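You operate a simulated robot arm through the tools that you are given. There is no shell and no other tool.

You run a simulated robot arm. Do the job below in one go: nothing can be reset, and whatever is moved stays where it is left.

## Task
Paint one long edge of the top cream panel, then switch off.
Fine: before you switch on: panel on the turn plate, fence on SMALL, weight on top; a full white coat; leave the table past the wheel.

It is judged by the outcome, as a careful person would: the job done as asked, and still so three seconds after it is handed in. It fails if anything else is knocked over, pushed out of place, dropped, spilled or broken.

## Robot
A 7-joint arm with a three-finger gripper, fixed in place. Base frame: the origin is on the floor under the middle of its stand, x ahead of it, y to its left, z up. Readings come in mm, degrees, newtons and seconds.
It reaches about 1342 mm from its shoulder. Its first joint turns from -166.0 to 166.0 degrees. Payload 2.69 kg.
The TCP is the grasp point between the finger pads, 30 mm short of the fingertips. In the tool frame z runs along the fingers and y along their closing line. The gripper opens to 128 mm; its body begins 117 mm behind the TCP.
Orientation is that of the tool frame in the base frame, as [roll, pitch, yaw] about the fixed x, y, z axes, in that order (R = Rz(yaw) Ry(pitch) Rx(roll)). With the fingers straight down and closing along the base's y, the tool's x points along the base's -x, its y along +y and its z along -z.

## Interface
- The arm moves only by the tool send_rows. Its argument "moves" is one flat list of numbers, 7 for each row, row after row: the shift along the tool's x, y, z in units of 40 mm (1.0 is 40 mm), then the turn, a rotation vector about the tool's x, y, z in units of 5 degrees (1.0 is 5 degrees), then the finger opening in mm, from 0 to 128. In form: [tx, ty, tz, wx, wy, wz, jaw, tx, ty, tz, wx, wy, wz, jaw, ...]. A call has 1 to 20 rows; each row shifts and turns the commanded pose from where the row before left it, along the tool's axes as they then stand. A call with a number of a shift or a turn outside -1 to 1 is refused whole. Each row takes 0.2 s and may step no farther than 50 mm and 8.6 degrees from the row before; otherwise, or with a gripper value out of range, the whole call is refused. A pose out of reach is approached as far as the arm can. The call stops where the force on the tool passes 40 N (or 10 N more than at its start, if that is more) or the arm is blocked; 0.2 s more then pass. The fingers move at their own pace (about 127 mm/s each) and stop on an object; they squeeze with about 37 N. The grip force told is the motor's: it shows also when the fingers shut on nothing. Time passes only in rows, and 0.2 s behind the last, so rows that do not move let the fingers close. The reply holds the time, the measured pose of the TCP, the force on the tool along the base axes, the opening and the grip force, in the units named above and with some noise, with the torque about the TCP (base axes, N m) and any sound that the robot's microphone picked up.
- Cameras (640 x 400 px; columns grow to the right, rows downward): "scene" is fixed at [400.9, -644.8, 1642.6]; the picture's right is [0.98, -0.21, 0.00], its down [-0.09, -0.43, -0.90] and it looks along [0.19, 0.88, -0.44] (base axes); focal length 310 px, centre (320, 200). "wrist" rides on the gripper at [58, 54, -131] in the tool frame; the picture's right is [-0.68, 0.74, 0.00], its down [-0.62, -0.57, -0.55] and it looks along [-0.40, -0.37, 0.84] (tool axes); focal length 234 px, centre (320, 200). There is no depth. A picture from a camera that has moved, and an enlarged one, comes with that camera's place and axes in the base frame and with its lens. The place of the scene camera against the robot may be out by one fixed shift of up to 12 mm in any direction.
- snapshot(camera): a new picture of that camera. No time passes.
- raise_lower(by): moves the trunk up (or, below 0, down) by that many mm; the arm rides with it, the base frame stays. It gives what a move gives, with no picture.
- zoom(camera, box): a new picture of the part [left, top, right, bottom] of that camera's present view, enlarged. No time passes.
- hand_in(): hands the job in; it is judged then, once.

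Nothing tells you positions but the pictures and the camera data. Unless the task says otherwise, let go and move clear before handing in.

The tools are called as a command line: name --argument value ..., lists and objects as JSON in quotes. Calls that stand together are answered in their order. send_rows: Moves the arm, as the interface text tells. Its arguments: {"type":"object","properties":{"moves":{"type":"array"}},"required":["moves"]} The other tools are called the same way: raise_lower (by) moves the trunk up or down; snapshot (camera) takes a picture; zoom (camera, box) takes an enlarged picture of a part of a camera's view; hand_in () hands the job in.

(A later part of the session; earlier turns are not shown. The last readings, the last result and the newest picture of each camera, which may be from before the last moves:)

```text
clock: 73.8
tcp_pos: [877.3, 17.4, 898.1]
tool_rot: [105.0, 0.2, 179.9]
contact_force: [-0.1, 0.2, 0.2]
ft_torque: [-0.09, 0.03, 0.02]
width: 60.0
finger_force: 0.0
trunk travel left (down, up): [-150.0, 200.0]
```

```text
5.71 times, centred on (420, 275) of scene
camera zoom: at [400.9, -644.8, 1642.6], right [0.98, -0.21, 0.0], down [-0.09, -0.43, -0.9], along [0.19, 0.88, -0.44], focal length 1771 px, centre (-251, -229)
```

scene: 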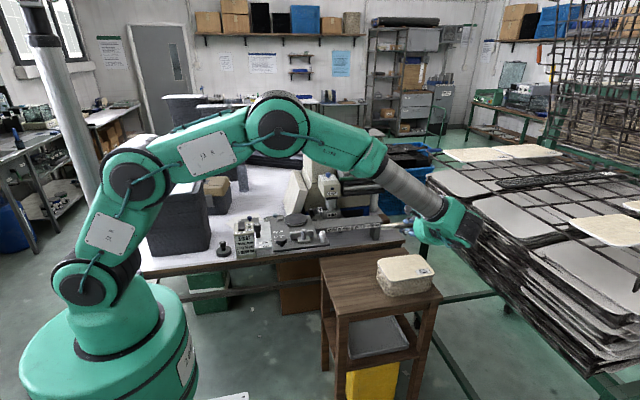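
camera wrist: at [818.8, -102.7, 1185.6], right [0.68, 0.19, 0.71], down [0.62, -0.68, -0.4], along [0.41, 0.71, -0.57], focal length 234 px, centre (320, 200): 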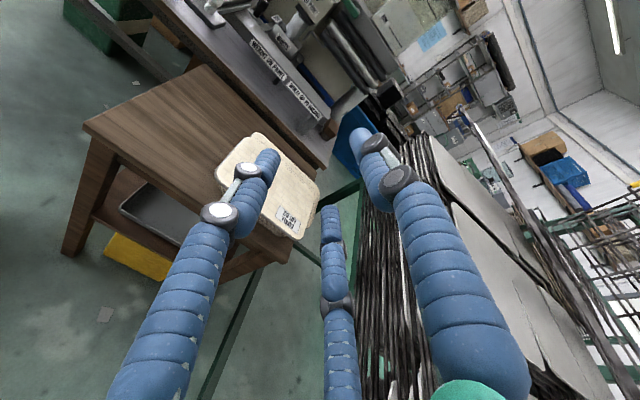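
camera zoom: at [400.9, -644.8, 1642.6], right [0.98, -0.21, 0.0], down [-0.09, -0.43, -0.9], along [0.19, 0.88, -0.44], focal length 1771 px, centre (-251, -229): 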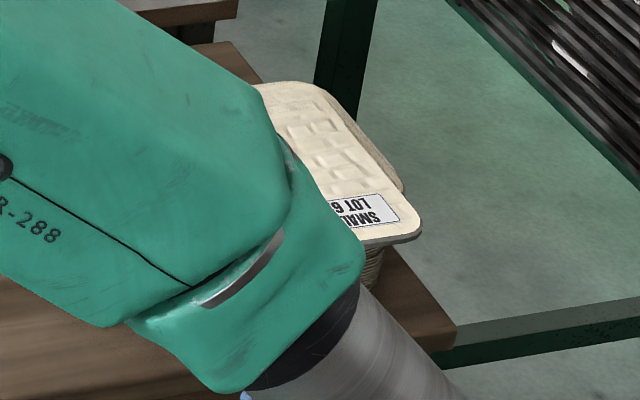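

send_rows --moves '[0, -0.03, 0.9, 0, 0, 0, 60, 0, 0, 0.9, 0, 0, 0, 60, 0, 0, 0.6, 0, 0, 0, 60]'

zoom --camera "wrist" --box '[220, 60, 420, 240]'

```text
clock: 74.6
tcp_pos: [874.2, 106.3, 867.4]
tool_rot: [104.9, 0.1, 179.9]
contact_force: [0.6, 0.0, 0.7]
ft_torque: [-0.01, 0.02, 0.02]
width: 60.0
finger_force: 0.0
trunk travel left (down, up): [-150.0, 200.0]
```

```text
2.22 times, centred on (320, 150) of wrist
camera zoom: at [815.6, -3.8, 952.6], right [0.68, 0.19, 0.71], down [0.62, -0.68, -0.4], along [0.4, 0.71, -0.57], focal length 520 px, centre (320, 311)
```

zoom: 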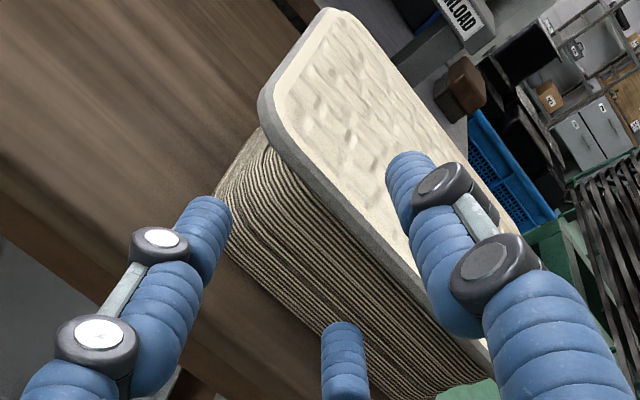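

send_rows --moves '[0, 0, 0.45, 0, 0, 0, 60, 0, 0, 0.4, 0, 0, 0, 60, 0, 0, 0, 0, 0, 0, 40, 0, 0, 0, 0, 0, 0, 34]'

zoom --camera "wrist" --box '[220, 60, 420, 240]'

zoom --camera "scene" --box '[360, 240, 460, 310]'

```text
clock: 75.6
tcp_pos: [875.6, 141.2, 858.8]
tool_rot: [105.0, 0.0, 179.9]
contact_force: [-0.3, -1.3, 1.1]
ft_torque: [0.02, 0.02, 0.0]
width: 34.5
finger_force: 0.7
trunk travel left (down, up): [-150.0, 200.0]
```

```text
2.22 times, centred on (320, 150) of wrist
camera zoom: at [816.8, 28.9, 945.4], right [0.68, 0.19, 0.71], down [0.62, -0.68, -0.4], along [0.4, 0.71, -0.57], focal length 520 px, centre (320, 311)
```

zoom: 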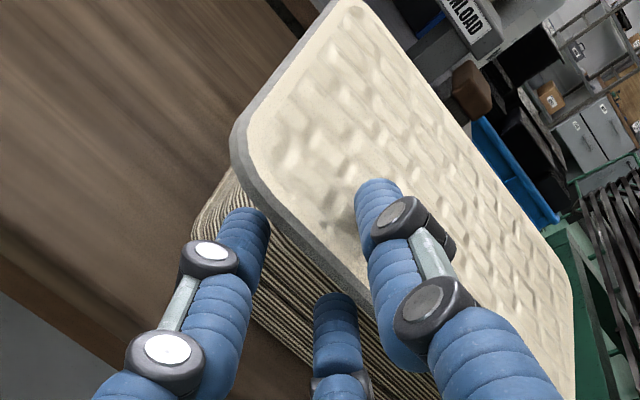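

```text
5.71 times, centred on (410, 275) of scene
camera zoom: at [400.9, -644.8, 1642.6], right [0.98, -0.21, 0.0], down [-0.09, -0.43, -0.9], along [0.19, 0.88, -0.44], focal length 1771 px, centre (-194, -229)
```

zoom: 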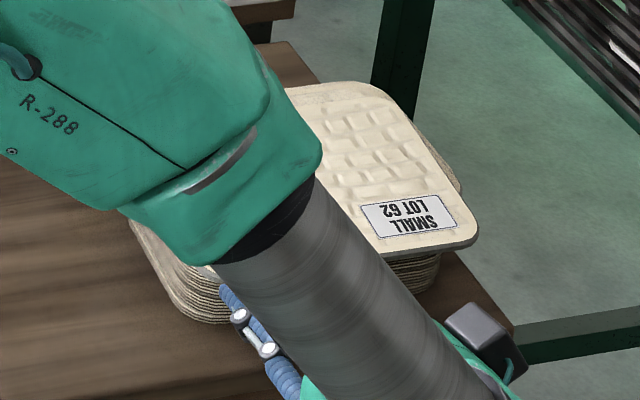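

send_rows --moves '[0, 0.06, 0, 0, 0, 0, 30, 0, 0, 0, 0, 0, 0, 26, 0, 0, 0, 0, 0, 0, 20, 0, 0, 0, 0, 0, 0, 10, 0, 0, 0, 0, 0, 0, 0, 0, 0, 0, 0, 0, 0, 0]'

zoom --camera "wrist" --box '[220, 60, 420, 240]'

```text
clock: 77.0
tcp_pos: [875.5, 142.2, 864.2]
tool_rot: [105.0, 0.1, 180.0]
contact_force: [2.7, 2.2, 25.4]
ft_torque: [1.7, 0.07, -0.09]
width: 23.3
finger_force: 37.0
trunk travel left (down, up): [-150.0, 200.0]
```

```text
2.22 times, centred on (320, 150) of wrist
camera zoom: at [816.6, 30.0, 949.6], right [0.68, 0.19, 0.71], down [0.62, -0.68, -0.4], along [0.41, 0.71, -0.57], focal length 520 px, centre (320, 311)
```

zoom: 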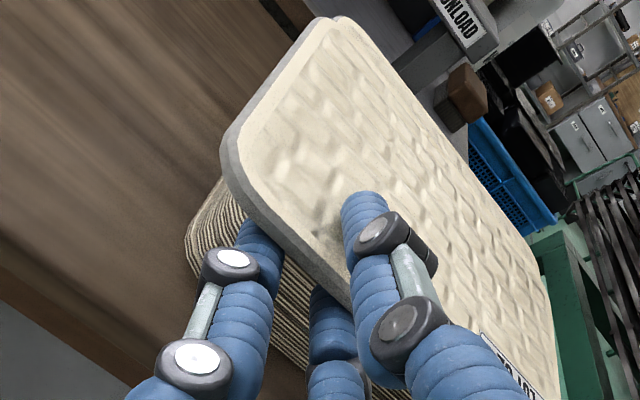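

send_rows --moves '[0, 0.1208, -0.0324, 0, 0, 0, 0, 0, 0.1208, -0.0324, 0, 0, 0, 0, 0, 0.1208, -0.0324, 0, 0, 0, 0, 0, 0.1208, -0.0324, 0, 0, 0, 0]'

zoom --camera "wrist" --box '[220, 60, 420, 240]'

zoom --camera "scene" --box '[360, 235, 460, 305]'

```text
clock: 78.0
tcp_pos: [875.0, 144.4, 881.4]
tool_rot: [105.0, -0.1, -180.0]
contact_force: [-3.2, -0.5, 7.4]
ft_torque: [1.23, -0.14, 0.34]
width: 18.5
finger_force: 36.1
trunk travel left (down, up): [-150.0, 200.0]
```

```text
2.22 times, centred on (320, 150) of wrist
camera zoom: at [817.0, 31.9, 967.8], right [0.68, 0.19, 0.71], down [0.62, -0.68, -0.41], along [0.4, 0.71, -0.57], focal length 520 px, centre (320, 311)
```

zoom: 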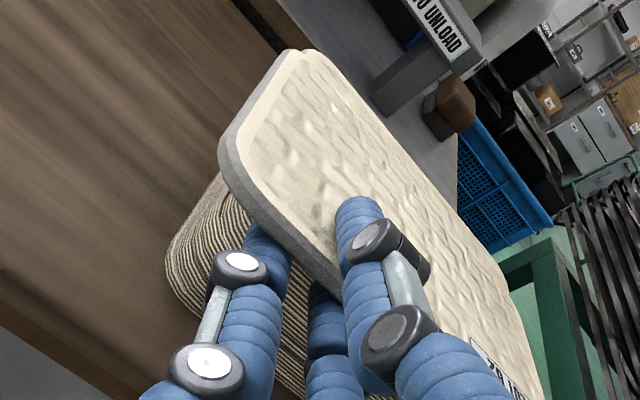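

```text
5.71 times, centred on (410, 270) of scene
camera zoom: at [400.9, -644.8, 1642.6], right [0.98, -0.21, 0.0], down [-0.09, -0.43, -0.9], along [0.19, 0.88, -0.44], focal length 1771 px, centre (-194, -200)
```

zoom: 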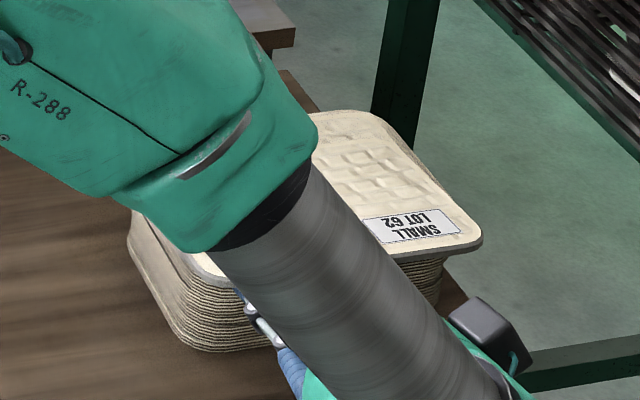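

send_rows --moves '[0, 0.2415, -0.0647, 0, 0, 0, 0, 0, 0.2415, -0.0647, 0, 0, 0, 0, 0, 0.2415, -0.0647, 0, 0, 0, 0, 0, 0.2415, -0.0647, 0, 0, 0, 0, 0, 0.2415, -0.0647, 0, 0, 0, 0]'

zoom --camera "wrist" --box '[220, 60, 420, 240]'

zoom --camera "scene" --box '[360, 225, 460, 305]'

```text
clock: 79.2
tcp_pos: [875.0, 143.2, 932.3]
tool_rot: [105.0, -0.1, 179.9]
contact_force: [-0.3, 0.7, -0.7]
ft_torque: [-0.04, 0.03, 0.0]
width: 14.7
finger_force: 37.1
trunk travel left (down, up): [-150.0, 200.0]
```

```text
2.22 times, centred on (320, 150) of wrist
camera zoom: at [816.6, 32.2, 1018.3], right [0.68, 0.19, 0.71], down [0.61, -0.68, -0.4], along [0.4, 0.71, -0.58], focal length 520 px, centre (320, 311)
```

zoom: 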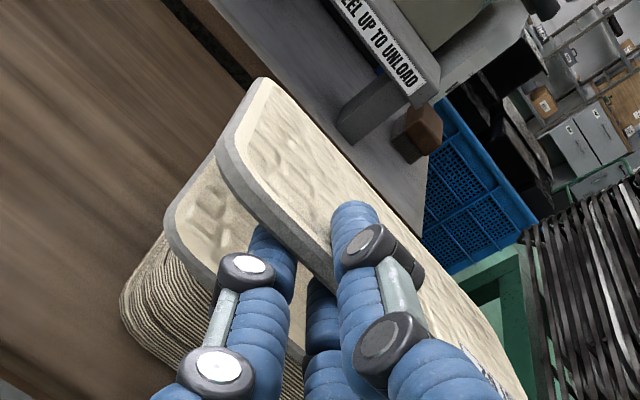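

```text
5.00 times, centred on (410, 265) of scene
camera zoom: at [400.9, -644.8, 1642.6], right [0.98, -0.21, 0.0], down [-0.09, -0.43, -0.9], along [0.19, 0.88, -0.44], focal length 1550 px, centre (-130, -125)
```

zoom: 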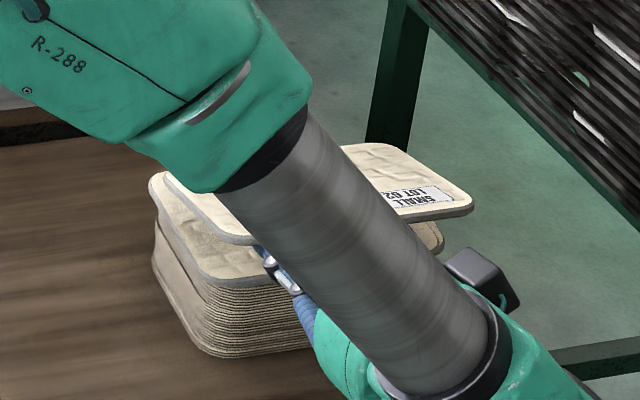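

A single panel is held now (14.7 mm opening, 37 N). Raising it clear.

send_rows --moves '[0, 0.483, -0.1294, 0, 0, 0, 0, 0, 0.7246, -0.1941, 0, 0, 0, 0, 0, 0.7246, -0.1941, 0, 0, 0, 0, 0, 0.7246, -0.1941, 0, 0, 0, 0, 0, 0.7246, -0.1941, 0, 0, 0, 0, 0, 0.7246, -0.1941, 0, 0, 0, 0]'

snapshot --camera "wrist"

zoom --camera "scene" --box '[340, 180, 460, 300]'

```text
clock: 80.6
tcp_pos: [876.9, 142.1, 1103.4]
tool_rot: [105.0, -0.1, 179.9]
contact_force: [-0.1, -0.5, -0.9]
ft_torque: [-0.02, 0.04, 0.01]
width: 14.5
finger_force: 37.2
trunk travel left (down, up): [-150.0, 200.0]
```

```text
taken
camera wrist: at [817.9, 31.6, 1189.3], right [0.68, 0.19, 0.71], down [0.61, -0.68, -0.41], along [0.4, 0.71, -0.58], focal length 234 px, centre (320, 200)
```

wrist: 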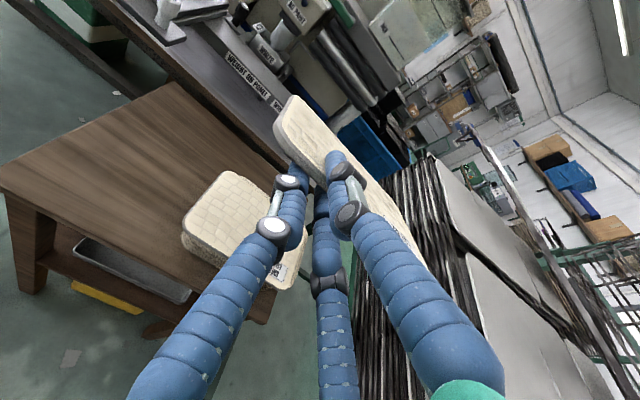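

```text
3.33 times, centred on (400, 240) of scene
camera zoom: at [400.9, -644.8, 1642.6], right [0.98, -0.21, 0.0], down [-0.09, -0.43, -0.9], along [0.19, 0.88, -0.44], focal length 1033 px, centre (53, 67)
```

zoom: 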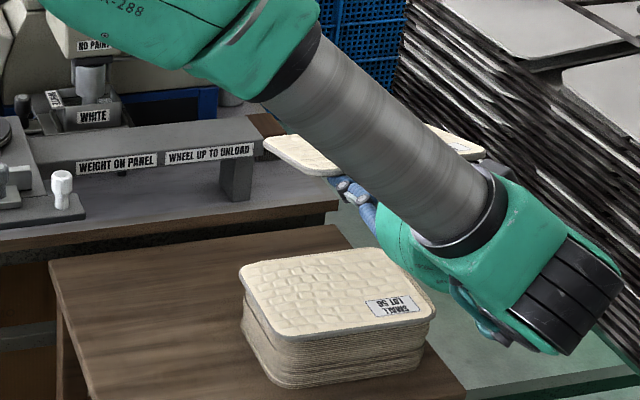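

zoom --camera "wrist" --box '[250, 80, 450, 280]'

zoom --camera "wrist" --box '[260, 85, 350, 185]'

```text
2.00 times, centred on (350, 180) of wrist
camera zoom: at [817.9, 31.6, 1189.3], right [0.68, 0.19, 0.71], down [0.61, -0.68, -0.41], along [0.4, 0.71, -0.58], focal length 468 px, centre (260, 240)
```

zoom: 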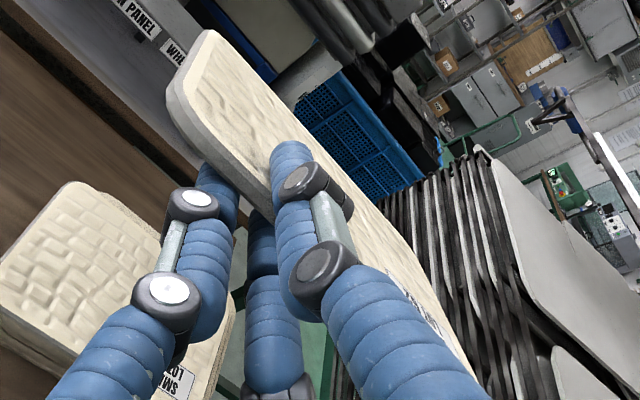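

```text
4.00 times, centred on (305, 135) of wrist
camera zoom: at [817.9, 31.6, 1189.3], right [0.68, 0.19, 0.71], down [0.61, -0.68, -0.41], along [0.4, 0.71, -0.58], focal length 937 px, centre (380, 460)
```

zoom: 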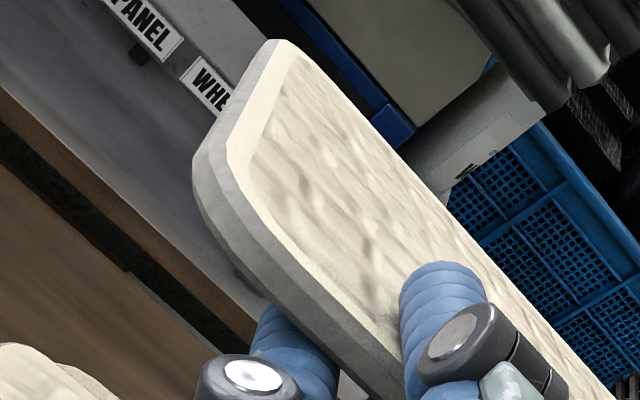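

Only LOT 62 is held; the stack now shows the next panel undisturbed. I'll carry it across to above the front of the machine table.

send_rows --moves '[0.593, 0.106, 0.276, 0, 0, 0, 0, 0.593, 0.106, 0.276, 0, 0, 0, 0, 0.593, 0.106, 0.276, 0, 0, 0, 0, 0.593, 0.106, 0.276, 0, 0, 0, 0, 0.593, 0.106, 0.276, 0, 0, 0, 0, 0.593, 0.106, 0.276, 0, 0, 0, 0, 0.593, 0.106, 0.276, 0, 0, 0, 0, 0.593, 0.106, 0.276, 0, 0, 0, 0, 0.593, 0.106, 0.276, 0, 0, 0, 0, 0.593, 0.106, 0.276, 0, 0, 0, 0, 0.593, 0.106, 0.276, 0, 0, 0, 0, 0.593, 0.106, 0.276, 0, 0, 0, 0, 0.593, 0.106, 0.276, 0, 0, 0, 0, 0.593, 0.106, 0.276, 0, 0, 0, 0, 0.593, 0.106, 0.276, 0, 0, 0, 0, 0.593, 0.106, 0.276, 0, 0, 0, 0]'

snapshot --camera "wrist"

snapshot --camera "scene"

```text
clock: 84.0
tcp_pos: [495.7, 331.1, 1123.7]
tool_rot: [104.9, -0.1, 180.0]
contact_force: [-0.7, -0.7, -1.4]
ft_torque: [-0.05, 0.04, 0.0]
width: 14.7
finger_force: 36.8
trunk travel left (down, up): [-150.0, 200.0]
```

```text
taken
camera wrist: at [436.8, 219.3, 1208.0], right [0.68, 0.19, 0.71], down [0.62, -0.68, -0.4], along [0.4, 0.71, -0.57], focal length 234 px, centre (320, 200)
```

wrist: 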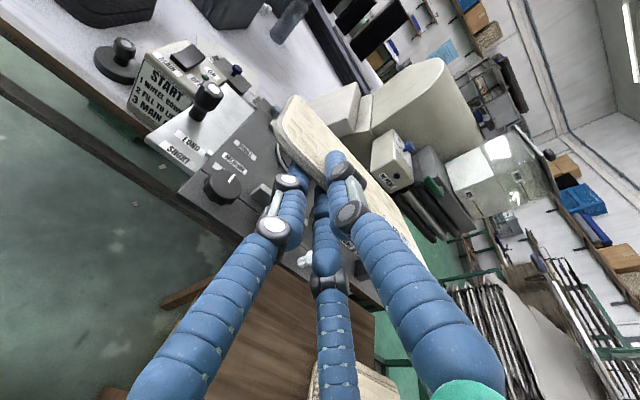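

```text
taken
```

scene: 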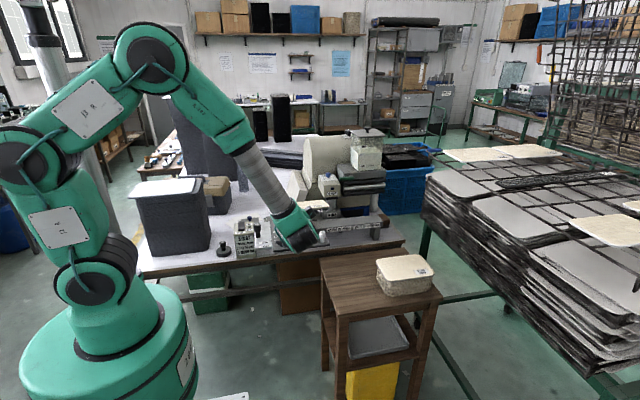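

Now I'll tilt to 35° and bring the panel over the plate, staying above it.

send_rows --moves '[0, 0, 0, 1, 0, 0, 0, 0, 0, 0, 1, 0, 0, 0, 0, 0, 0, 1, 0, 0, 0, 0, 0, 0, 1, 0, 0, 0, -0.0075, 0.238, 0.693, 0, 0, 0, 0, -0.0075, 0.238, 0.693, 0, 0, 0, 0, -0.0075, 0.238, 0.693, 0, 0, 0, 0, -0.0075, 0.238, 0.693, 0, 0, 0, 0, -0.0075, 0.238, 0.693, 0, 0, 0, 0, -0.0075, 0.238, 0.693, 0, 0, 0, 0]'

snapshot --camera "wrist"

zoom --camera "scene" --box '[240, 160, 380, 260]'

```text
clock: 86.2
tcp_pos: [501.6, 502.5, 1074.6]
tool_rot: [125.0, -0.2, 179.9]
contact_force: [-0.5, -1.1, -0.3]
ft_torque: [-0.02, 0.0, -0.02]
width: 14.8
finger_force: 36.9
trunk travel left (down, up): [-150.0, 200.0]
```

```text
taken
camera wrist: at [442.6, 426.1, 1192.7], right [0.68, 0.42, 0.6], down [0.61, -0.77, -0.15], along [0.4, 0.47, -0.78], focal length 234 px, centre (320, 200)
```

wrist: 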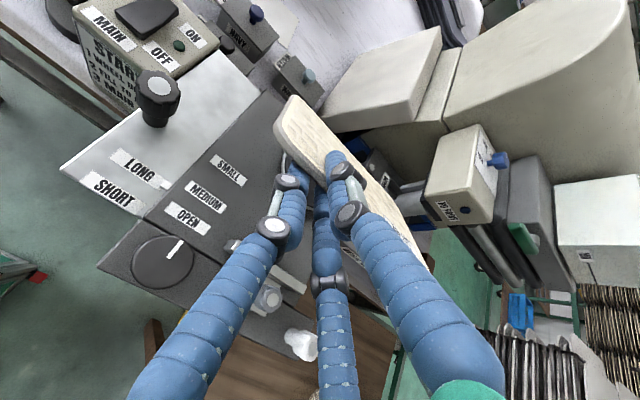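

```text
4.00 times, centred on (310, 210) of scene
camera zoom: at [400.9, -644.8, 1642.6], right [0.98, -0.21, 0.0], down [-0.09, -0.43, -0.9], along [0.19, 0.88, -0.44], focal length 1240 px, centre (360, 160)
```

zoom: 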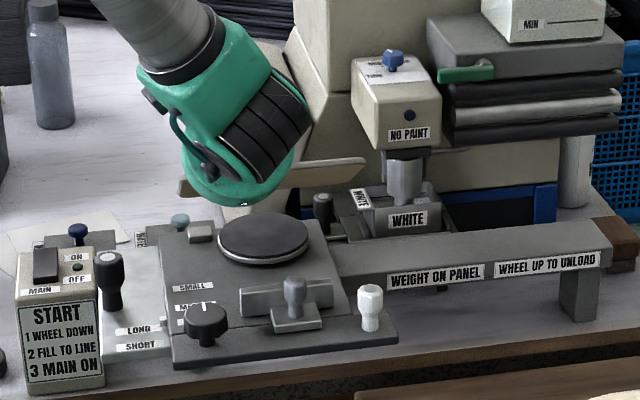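

send_rows --moves '[0.034, -0.12, 0.62, 0, 0, 0, 0, 0.034, -0.12, 0.62, 0, 0, 0, 0, 0.034, -0.12, 0.62, 0, 0, 0, 0, 0, 0, 0, 0, 0, 0, 0]'

snapshot --camera "wrist"

zoom --camera "scene" --box '[240, 170, 360, 250]'

```text
clock: 87.2
tcp_pos: [496.5, 553.4, 1020.1]
tool_rot: [125.0, 0.0, 179.9]
contact_force: [-0.4, 0.3, -0.7]
ft_torque: [-0.01, 0.06, 0.01]
width: 14.5
finger_force: 36.7
trunk travel left (down, up): [-150.0, 200.0]
```

```text
taken
camera wrist: at [438.2, 477.7, 1138.4], right [0.68, 0.42, 0.6], down [0.61, -0.77, -0.15], along [0.4, 0.47, -0.78], focal length 234 px, centre (320, 200)
```

wrist: 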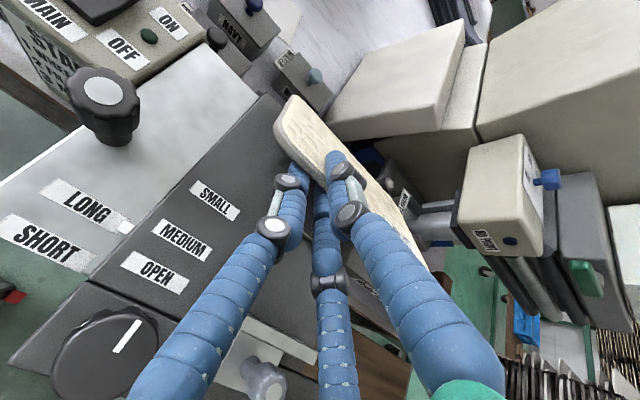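

```text
5.00 times, centred on (300, 210) of scene
camera zoom: at [400.9, -644.8, 1642.6], right [0.98, -0.21, 0.0], down [-0.09, -0.43, -0.9], along [0.19, 0.88, -0.44], focal length 1550 px, centre (420, 150)
```

zoom: 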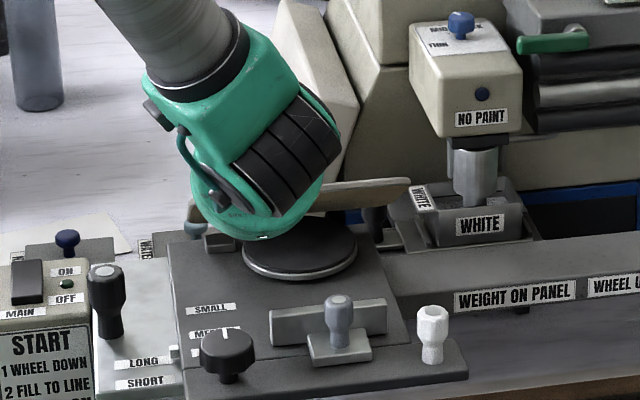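

send_rows --moves '[0, -0.1024, 0.0718, 0, 0, 0, 0, 0, -0.1024, 0.0718, 0, 0, 0, 0]'

send_rows --moves '[0, -0.0614, 0.0431, 0, 0, 0, 0]'

send_rows --moves '[0, -0.0614, 0.0431, 0, 0, 0, 0]'

send_rows --moves '[0, -0.0614, 0.0431, 0, 0, 0, 0]'

```text
clock: 87.8
tcp_pos: [496.3, 552.8, 1012.2]
tool_rot: [124.9, 0.1, 180.0]
contact_force: [0.0, 0.7, 11.8]
ft_torque: [1.32, -0.72, -0.07]
width: 14.5
finger_force: 37.0
trunk travel left (down, up): [-150.0, 200.0]
```

```text
clock: 88.2
tcp_pos: [496.6, 553.1, 1007.1]
tool_rot: [124.9, 0.1, -180.0]
contact_force: [1.3, -0.1, 15.0]
ft_torque: [1.64, -0.93, -0.2]
width: 15.0
finger_force: 37.1
trunk travel left (down, up): [-150.0, 200.0]
```

```text
clock: 88.6
tcp_pos: [494.6, 554.3, 1003.6]
tool_rot: [124.9, 0.0, -180.0]
contact_force: [2.2, -0.7, 15.7]
ft_torque: [1.57, -0.94, -0.3]
width: 16.6
finger_force: 37.1
trunk travel left (down, up): [-150.0, 200.0]
```

```text
clock: 89.0
tcp_pos: [493.7, 553.0, 999.3]
tool_rot: [124.9, 0.0, 179.9]
contact_force: [1.2, -3.1, 15.0]
ft_torque: [1.59, -0.95, -0.24]
width: 17.4
finger_force: 37.2
trunk travel left (down, up): [-150.0, 200.0]
```

Contact with the plate at TCP z≈1013; the panel is now pivoting flat as I lower. I'll follow the arc down.

send_rows --moves '[0, -0.095, -0.086, 0, 0, 0, 0, 0, -0.095, -0.086, 0, 0, 0, 0, 0, -0.146, 0.023, 0, 0, 0, 0, 0, -0.146, 0.023, 0, 0, 0, 0]'

zoom --camera "scene" --box '[240, 180, 360, 260]'

zoom --camera "wrist" --box '[180, 60, 420, 300]'

```text
clock: 90.0
tcp_pos: [493.2, 537.8, 987.5]
tool_rot: [124.9, 0.1, 179.8]
contact_force: [2.3, -2.8, 15.5]
ft_torque: [1.63, -0.97, -0.43]
width: 21.1
finger_force: 37.1
trunk travel left (down, up): [-150.0, 200.0]
```

```text
5.00 times, centred on (300, 220) of scene
camera zoom: at [400.9, -644.8, 1642.6], right [0.98, -0.21, 0.0], down [-0.09, -0.43, -0.9], along [0.19, 0.88, -0.44], focal length 1550 px, centre (420, 100)
```

zoom: 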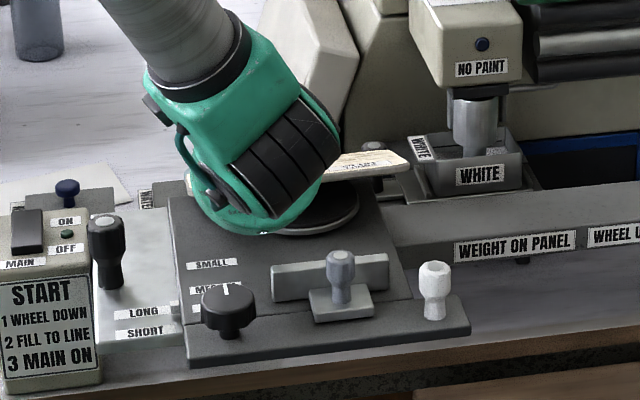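

```text
1.67 times, centred on (300, 180) of wrist
camera zoom: at [434.6, 462.1, 1106.9], right [0.68, 0.42, 0.6], down [0.62, -0.77, -0.15], along [0.41, 0.47, -0.78], focal length 390 px, centre (353, 233)
```

zoom: 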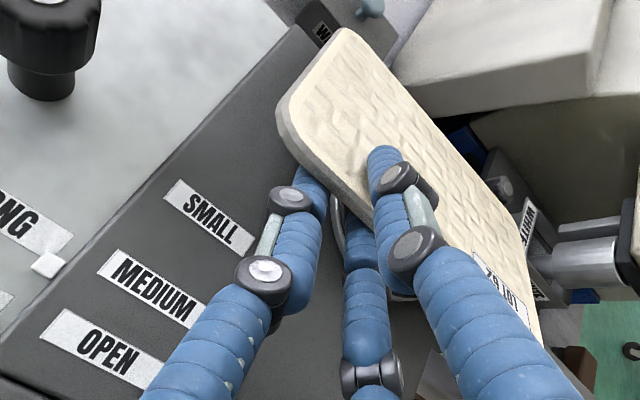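

send_rows --moves '[0, -0.131, 0.0415, 0, 0, 0, 0, 0, -0.131, 0.0415, 0, 0, 0, 0]'

zoom --camera "wrist" --box '[200, 80, 400, 280]'

zoom --camera "scene" --box '[250, 190, 350, 260]'

```text
clock: 90.6
tcp_pos: [491.9, 534.4, 976.2]
tool_rot: [124.9, 0.0, 179.9]
contact_force: [3.1, 0.9, 13.0]
ft_torque: [1.48, -0.79, -0.31]
width: 24.1
finger_force: 36.9
trunk travel left (down, up): [-150.0, 200.0]
```

```text
2.00 times, centred on (300, 180) of wrist
camera zoom: at [434.2, 458.2, 1095.9], right [0.68, 0.42, 0.6], down [0.61, -0.77, -0.15], along [0.4, 0.47, -0.78], focal length 468 px, centre (360, 240)
```

zoom: 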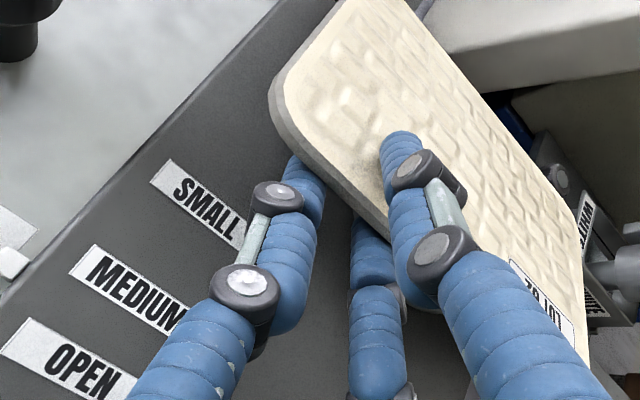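

```text
5.71 times, centred on (300, 225) of scene
camera zoom: at [400.9, -644.8, 1642.6], right [0.98, -0.21, 0.0], down [-0.09, -0.43, -0.9], along [0.19, 0.88, -0.44], focal length 1771 px, centre (434, 57)
```

zoom: 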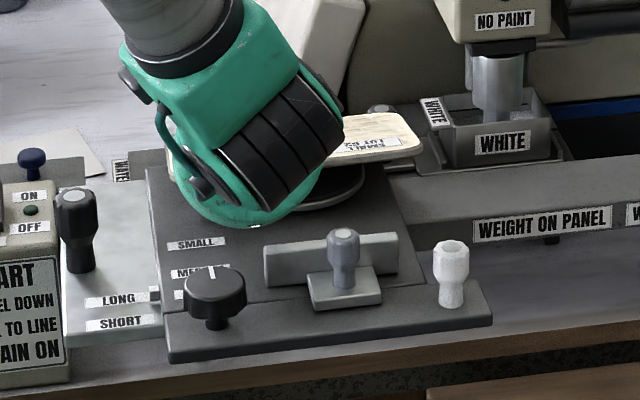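

send_rows --moves '[0, -0.128, 0.053, 0, 0, 0, 0, 0, -0.077, 0.032, 0, 0, 0, 0]'

zoom --camera "wrist" --box '[240, 100, 400, 260]'

zoom --camera "scene" --box '[250, 190, 350, 260]'

```text
clock: 91.2
tcp_pos: [493.5, 531.6, 968.5]
tool_rot: [124.9, 0.1, -180.0]
contact_force: [1.8, -0.9, 12.1]
ft_torque: [1.52, -0.76, -0.26]
width: 26.3
finger_force: 37.2
trunk travel left (down, up): [-150.0, 200.0]
```

```text
2.50 times, centred on (320, 180) of wrist
camera zoom: at [435.0, 456.1, 1087.7], right [0.68, 0.42, 0.6], down [0.62, -0.77, -0.15], along [0.4, 0.47, -0.78], focal length 585 px, centre (320, 250)
```

zoom: 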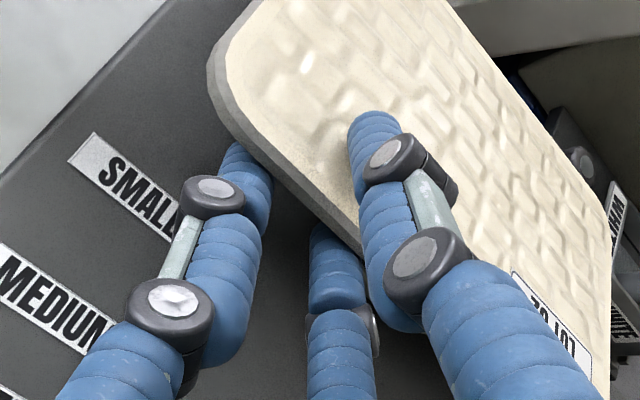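

```text
5.71 times, centred on (300, 225) of scene
camera zoom: at [400.9, -644.8, 1642.6], right [0.98, -0.21, 0.0], down [-0.09, -0.43, -0.9], along [0.19, 0.88, -0.44], focal length 1771 px, centre (434, 57)
```

zoom: 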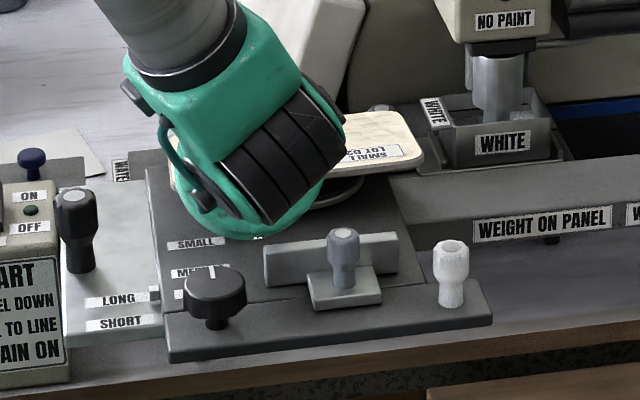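

send_rows --moves '[0, -0.108, 0.06, 0, 0, 0, 0]'

send_rows --moves '[0, -0.065, 0.036, 0, 0, 0, 0]'

zoom --camera "wrist" --box '[240, 100, 400, 260]'

zoom --camera "scene" --box '[250, 190, 350, 260]'

```text
clock: 91.6
tcp_pos: [493.1, 531.2, 965.0]
tool_rot: [125.1, 0.0, -180.0]
contact_force: [2.4, -1.5, 10.8]
ft_torque: [1.37, -0.65, -0.33]
width: 27.5
finger_force: 37.7
trunk travel left (down, up): [-150.0, 200.0]
```

```text
clock: 92.0
tcp_pos: [493.2, 530.1, 961.2]
tool_rot: [125.0, -0.1, -180.0]
contact_force: [1.8, 1.6, 11.1]
ft_torque: [1.38, -0.49, -0.09]
width: 28.1
finger_force: 36.9
trunk travel left (down, up): [-150.0, 200.0]
```

```text
2.50 times, centred on (320, 180) of wrist
camera zoom: at [434.8, 454.8, 1079.9], right [0.68, 0.42, 0.6], down [0.62, -0.77, -0.15], along [0.4, 0.47, -0.78], focal length 585 px, centre (320, 250)
```

zoom: 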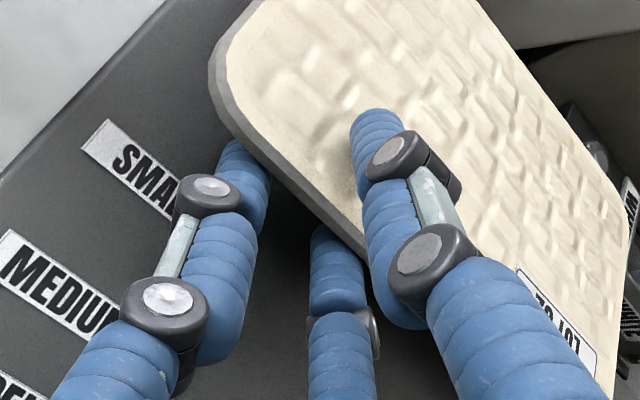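

```text
5.71 times, centred on (300, 225) of scene
camera zoom: at [400.9, -644.8, 1642.6], right [0.98, -0.21, 0.0], down [-0.09, -0.43, -0.9], along [0.19, 0.88, -0.44], focal length 1771 px, centre (434, 57)
```

zoom: 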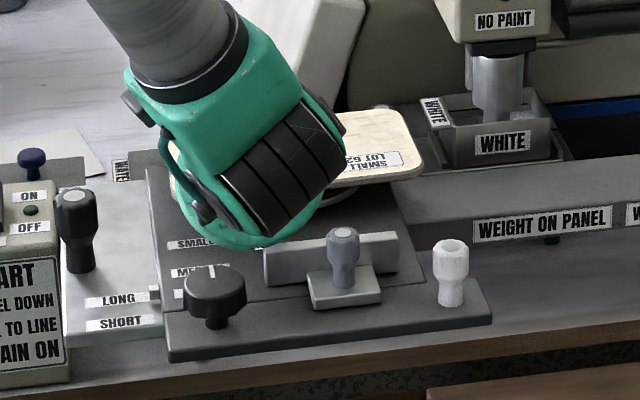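

zoom --camera "scene" --box '[295, 200, 335, 230]'

zoom --camera "wrist" --box '[290, 130, 350, 190]'

```text
13.33 times, centred on (315, 215) of scene
camera zoom: at [400.9, -644.8, 1642.6], right [0.98, -0.21, 0.0], down [-0.09, -0.43, -0.9], along [0.19, 0.88, -0.44], focal length 4133 px, centre (387, 0)
```

zoom: 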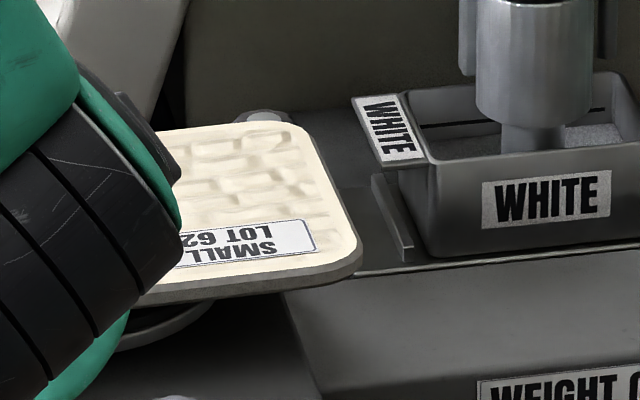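

```text
6.67 times, centred on (320, 160) of wrist
camera zoom: at [434.8, 454.8, 1079.9], right [0.68, 0.42, 0.6], down [0.62, -0.77, -0.15], along [0.4, 0.47, -0.78], focal length 1561 px, centre (320, 467)
```

zoom: 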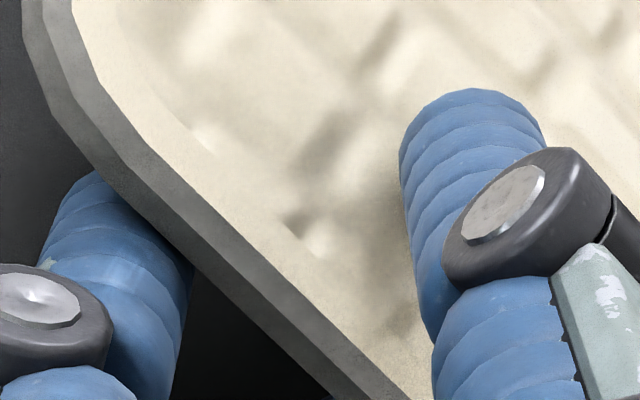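

send_rows --moves '[0, -0.065, 0.038, 0, 0, 0, 0]'

send_rows --moves '[0, -0.043, 0.026, 0, 0, 0, 0]'

zoom --camera "scene" --box '[295, 200, 335, 230]'

zoom --camera "wrist" --box '[240, 100, 400, 260]'

```text
clock: 92.4
tcp_pos: [494.5, 530.4, 959.2]
tool_rot: [125.1, 0.0, 179.9]
contact_force: [1.8, 0.8, 11.2]
ft_torque: [1.39, -0.46, -0.09]
width: 28.8
finger_force: 36.7
trunk travel left (down, up): [-150.0, 200.0]
```

```text
clock: 92.8
tcp_pos: [493.5, 530.6, 955.8]
tool_rot: [125.0, 0.0, 179.9]
contact_force: [3.6, -2.5, 13.6]
ft_torque: [1.38, -0.5, -0.38]
width: 29.0
finger_force: 37.2
trunk travel left (down, up): [-150.0, 200.0]
```

```text
13.33 times, centred on (315, 215) of scene
camera zoom: at [400.9, -644.8, 1642.6], right [0.98, -0.21, 0.0], down [-0.09, -0.43, -0.9], along [0.19, 0.88, -0.44], focal length 4133 px, centre (387, 0)
```

zoom: 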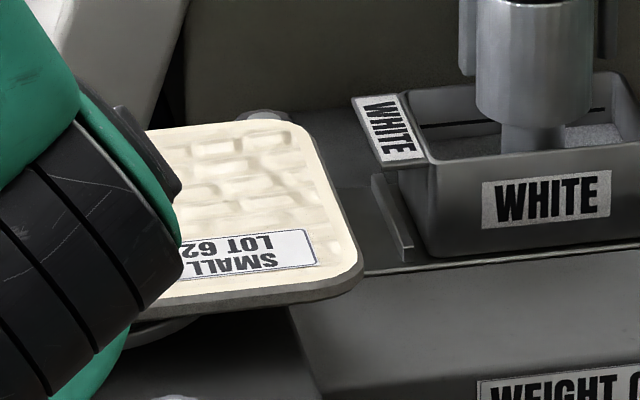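

```text
2.50 times, centred on (320, 180) of wrist
camera zoom: at [434.8, 454.4, 1075.4], right [0.68, 0.42, 0.6], down [0.61, -0.77, -0.15], along [0.41, 0.47, -0.78], focal length 585 px, centre (320, 250)
```

zoom: 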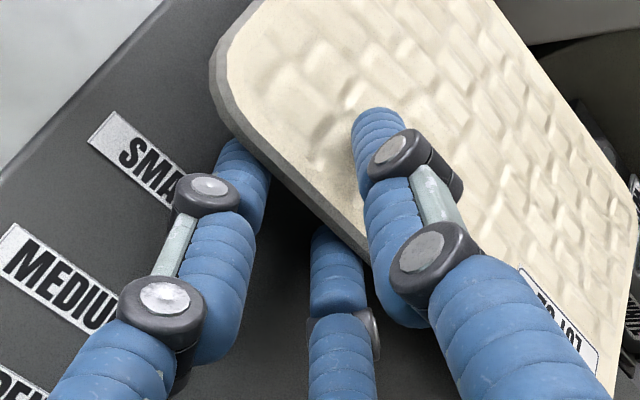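

send_rows --moves '[0, 0.01, 0, 0, 0, 0, 31, 0, 0.01, 0, 0, 0, 0, 33, 0, 0.01, 0, 0, 0, 0, 35, 0, 0.01, 0, 0, 0, 0, 37]'

zoom --camera "scene" --box '[295, 200, 335, 230]'

zoom --camera "wrist" --box '[240, 100, 400, 260]'

```text
clock: 93.8
tcp_pos: [493.0, 531.6, 956.9]
tool_rot: [125.0, 0.0, 180.0]
contact_force: [-1.5, -2.3, 9.1]
ft_torque: [0.09, 0.02, 0.01]
width: 36.1
finger_force: 0.0
trunk travel left (down, up): [-150.0, 200.0]
```

```text
13.33 times, centred on (315, 215) of scene
camera zoom: at [400.9, -644.8, 1642.6], right [0.98, -0.21, 0.0], down [-0.09, -0.43, -0.9], along [0.19, 0.88, -0.44], focal length 4133 px, centre (387, 0)
```

zoom: 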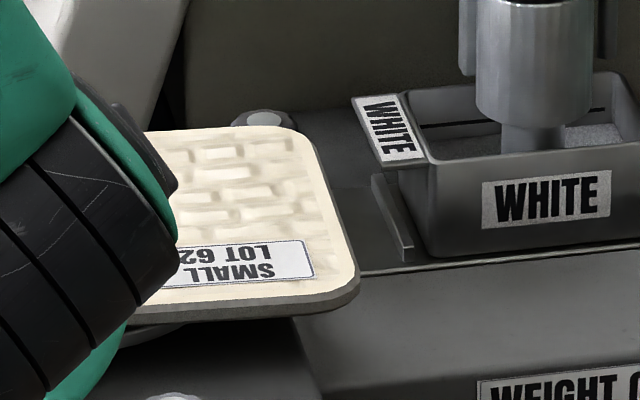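

```text
2.50 times, centred on (320, 180) of wrist
camera zoom: at [434.0, 456.2, 1075.4], right [0.68, 0.42, 0.6], down [0.62, -0.77, -0.15], along [0.4, 0.47, -0.78], focal length 585 px, centre (320, 250)
```

zoom: 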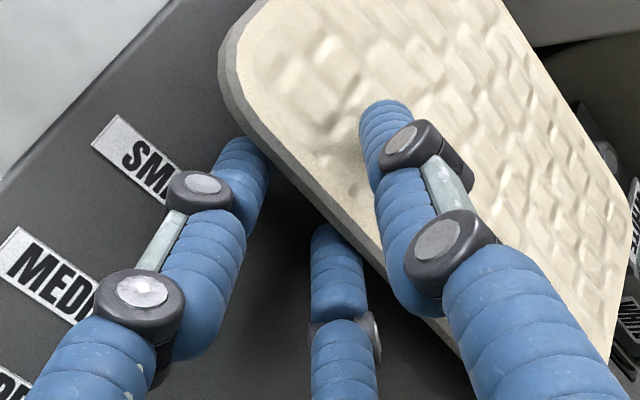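

Released; the lower tips rest lightly on the table top (so the table is at z≈923 and the plate at about 938). Withdrawing slowly toward -y.

send_rows --moves '[0, 0.03, -0.02, 0, 0, 0, 37, 0, -0.0718, -0.1024, 0, 0, 0, 37, 0, -0.0718, -0.1024, 0, 0, 0, 37]'

zoom --camera "scene" --box '[295, 200, 335, 230]'

zoom --camera "wrist" --box '[240, 100, 400, 260]'

```text
clock: 94.6
tcp_pos: [493.9, 521.3, 958.8]
tool_rot: [125.0, 0.0, 179.9]
contact_force: [0.6, -1.4, 4.7]
ft_torque: [-0.02, -0.01, 0.01]
width: 36.3
finger_force: 0.1
trunk travel left (down, up): [-150.0, 200.0]
```

```text
13.33 times, centred on (315, 215) of scene
camera zoom: at [400.9, -644.8, 1642.6], right [0.98, -0.21, 0.0], down [-0.09, -0.43, -0.9], along [0.19, 0.88, -0.44], focal length 4133 px, centre (387, 0)
```

zoom: 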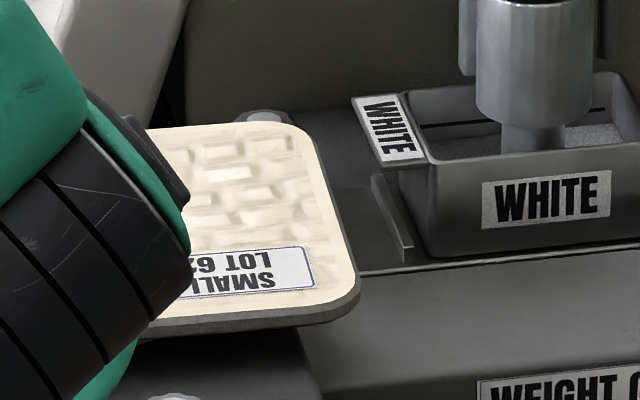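

```text
2.50 times, centred on (320, 180) of wrist
camera zoom: at [435.9, 446.1, 1076.5], right [0.68, 0.42, 0.6], down [0.61, -0.77, -0.15], along [0.4, 0.47, -0.78], focal length 585 px, centre (320, 250)
```

zoom: 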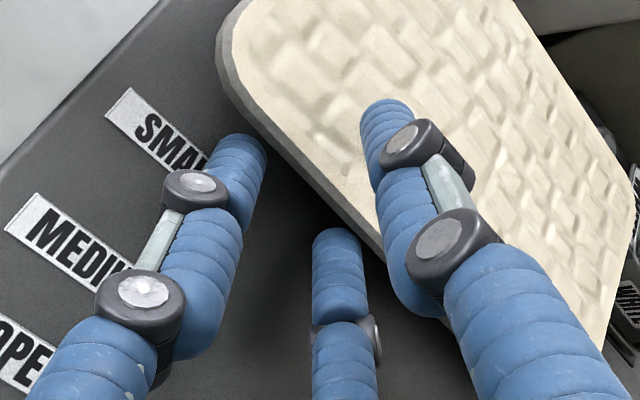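

send_rows --moves '[0, 0.03, -0.02, 0, 0, 0, 40, 0, -0.0718, -0.1024, 0, 0, 0, 40, 0, -0.0718, -0.1024, 0, 0, 0, 40, 0, -0.0718, -0.1024, 0, 0, 0, 40]'

zoom --camera "scene" --box '[295, 200, 335, 230]'

zoom --camera "wrist" --box '[240, 100, 400, 260]'

```text
clock: 95.6
tcp_pos: [494.3, 505.0, 960.1]
tool_rot: [125.0, 0.0, 179.9]
contact_force: [0.5, -0.7, 2.8]
ft_torque: [0.05, -0.04, 0.05]
width: 39.2
finger_force: 0.0
trunk travel left (down, up): [-150.0, 200.0]
```

```text
13.33 times, centred on (315, 215) of scene
camera zoom: at [400.9, -644.8, 1642.6], right [0.98, -0.21, 0.0], down [-0.09, -0.43, -0.9], along [0.19, 0.88, -0.44], focal length 4133 px, centre (387, 0)
```

zoom: 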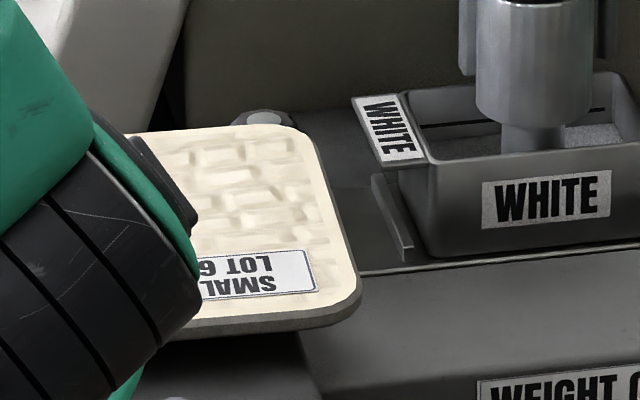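

```text
2.50 times, centred on (320, 180) of wrist
camera zoom: at [435.6, 430.2, 1077.9], right [0.68, 0.42, 0.6], down [0.61, -0.77, -0.15], along [0.4, 0.47, -0.78], focal length 585 px, centre (320, 250)
```

zoom: 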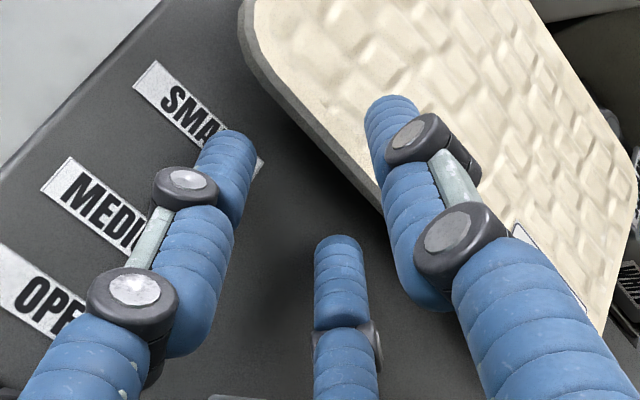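

send_rows --moves '[0, 0.1, -0.15, 0, 0, 0, 40, 0, 0.1, -0.4, 0, 0, 0, 40, 0, 0.1, -0.8, 0, 0, 0, 60, 0, 0.1, -0.9, 0, 0, 0, 60, 0, 0.1, -0.9, 0, 0, 0, 60, 0, 0.5, -0.8, 0, 0, 0, 60, 0, 0.5, -0.8, 0, 0, 0, 60]'

snapshot --camera "wrist"

zoom --camera "scene" --box '[240, 180, 360, 260]'

```text
clock: 97.2
tcp_pos: [495.3, 384.5, 1116.2]
tool_rot: [124.9, 0.0, -180.0]
contact_force: [0.7, 0.9, -0.8]
ft_torque: [0.03, -0.01, 0.01]
width: 59.9
finger_force: 0.0
trunk travel left (down, up): [-150.0, 200.0]
```

```text
taken
camera wrist: at [436.5, 308.3, 1235.7], right [0.68, 0.42, 0.6], down [0.62, -0.77, -0.15], along [0.4, 0.47, -0.78], focal length 234 px, centre (320, 200)
```

wrist: 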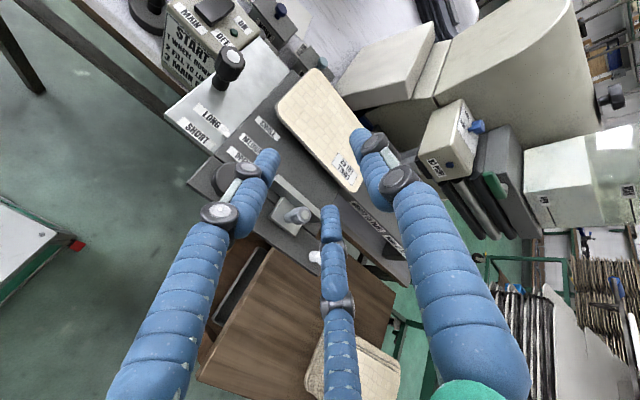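

```text
5.00 times, centred on (300, 220) of scene
camera zoom: at [400.9, -644.8, 1642.6], right [0.98, -0.21, 0.0], down [-0.09, -0.43, -0.9], along [0.19, 0.88, -0.44], focal length 1550 px, centre (420, 100)
```

zoom: 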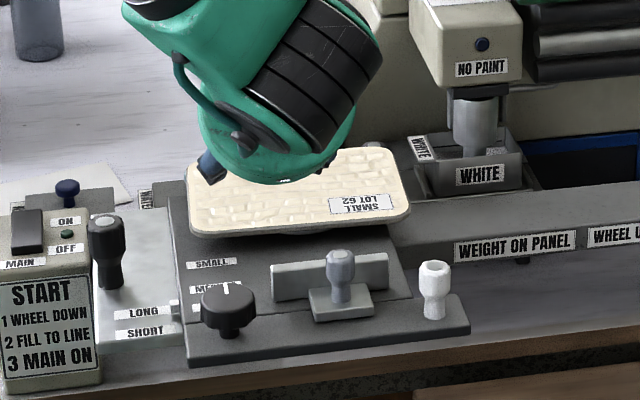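

The panel lies on the turn plate. I'll return the hand to pointing down and check its alignment from above.

send_rows --moves '[0, 0, 0, 1, 0, 0, 128, 0, 0, 0, 1, 0, 0, 128, 0, 0, 0, 1, 0, 0, 128, 0, 0, 0, 1, 0, 0, 128, 0, 0, 0, 1, 0, 0, 128, 0, 0, 0, 1, 0, 0, 128, 0, 0, 0, 1, 0, 0, 128, 0, 0, 0, 1, 0, 0, 128, 0, 0, 0, 1, 0, 0, 128, 0, 0, 0, 1, 0, 0, 128, 0, 0, 0, 1, 0, 0, 128, 0, 0, -0.5, 0, 0, 0, 128, -0.2, 0.8, -0.3, 0, 0, 0, 128, -0.2, 0.8, -0.2, 0, 0, 0, 128, -0.2, 0.8, -0.2, 0, 0, 0, 128, -0.2, 0.8, 0, 0, 0, 0, 128, -0.2, 0.8, 0, 0, 0, 0, 128]'

snapshot --camera "wrist"

zoom --camera "wrist" --box '[190, 20, 430, 200]'

```text
clock: 100.8
tcp_pos: [534.8, 547.9, 1168.1]
tool_rot: [180.0, -0.1, -180.0]
contact_force: [0.2, -0.3, 1.0]
ft_torque: [0.0, -0.04, -0.02]
width: 128.1
finger_force: 0.2
trunk travel left (down, up): [-150.0, 200.0]
```

```text
taken
camera wrist: at [476.5, 602.7, 1297.7], right [0.68, 0.74, 0.0], down [0.62, -0.57, 0.55], along [0.4, -0.37, -0.84], focal length 234 px, centre (320, 200)
```

wrist: 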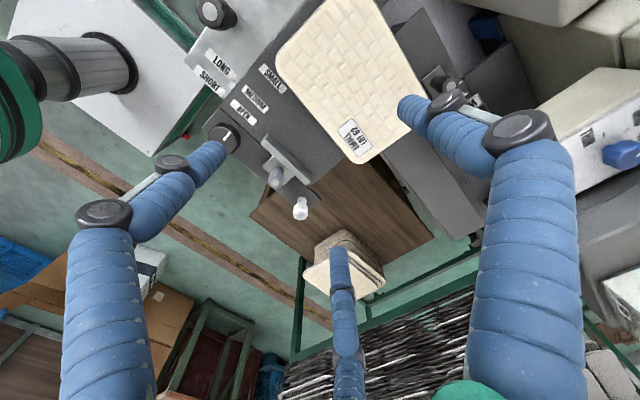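

```text
2.22 times, centred on (310, 110) of wrist
camera zoom: at [476.5, 602.7, 1297.7], right [0.68, 0.74, 0.0], down [0.62, -0.57, 0.55], along [0.4, -0.37, -0.84], focal length 520 px, centre (342, 400)
```

zoom: 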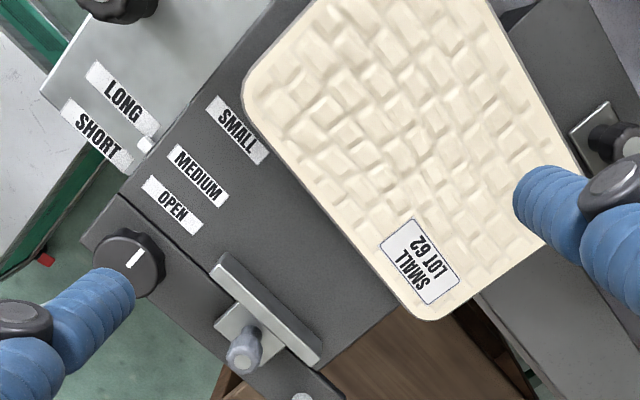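

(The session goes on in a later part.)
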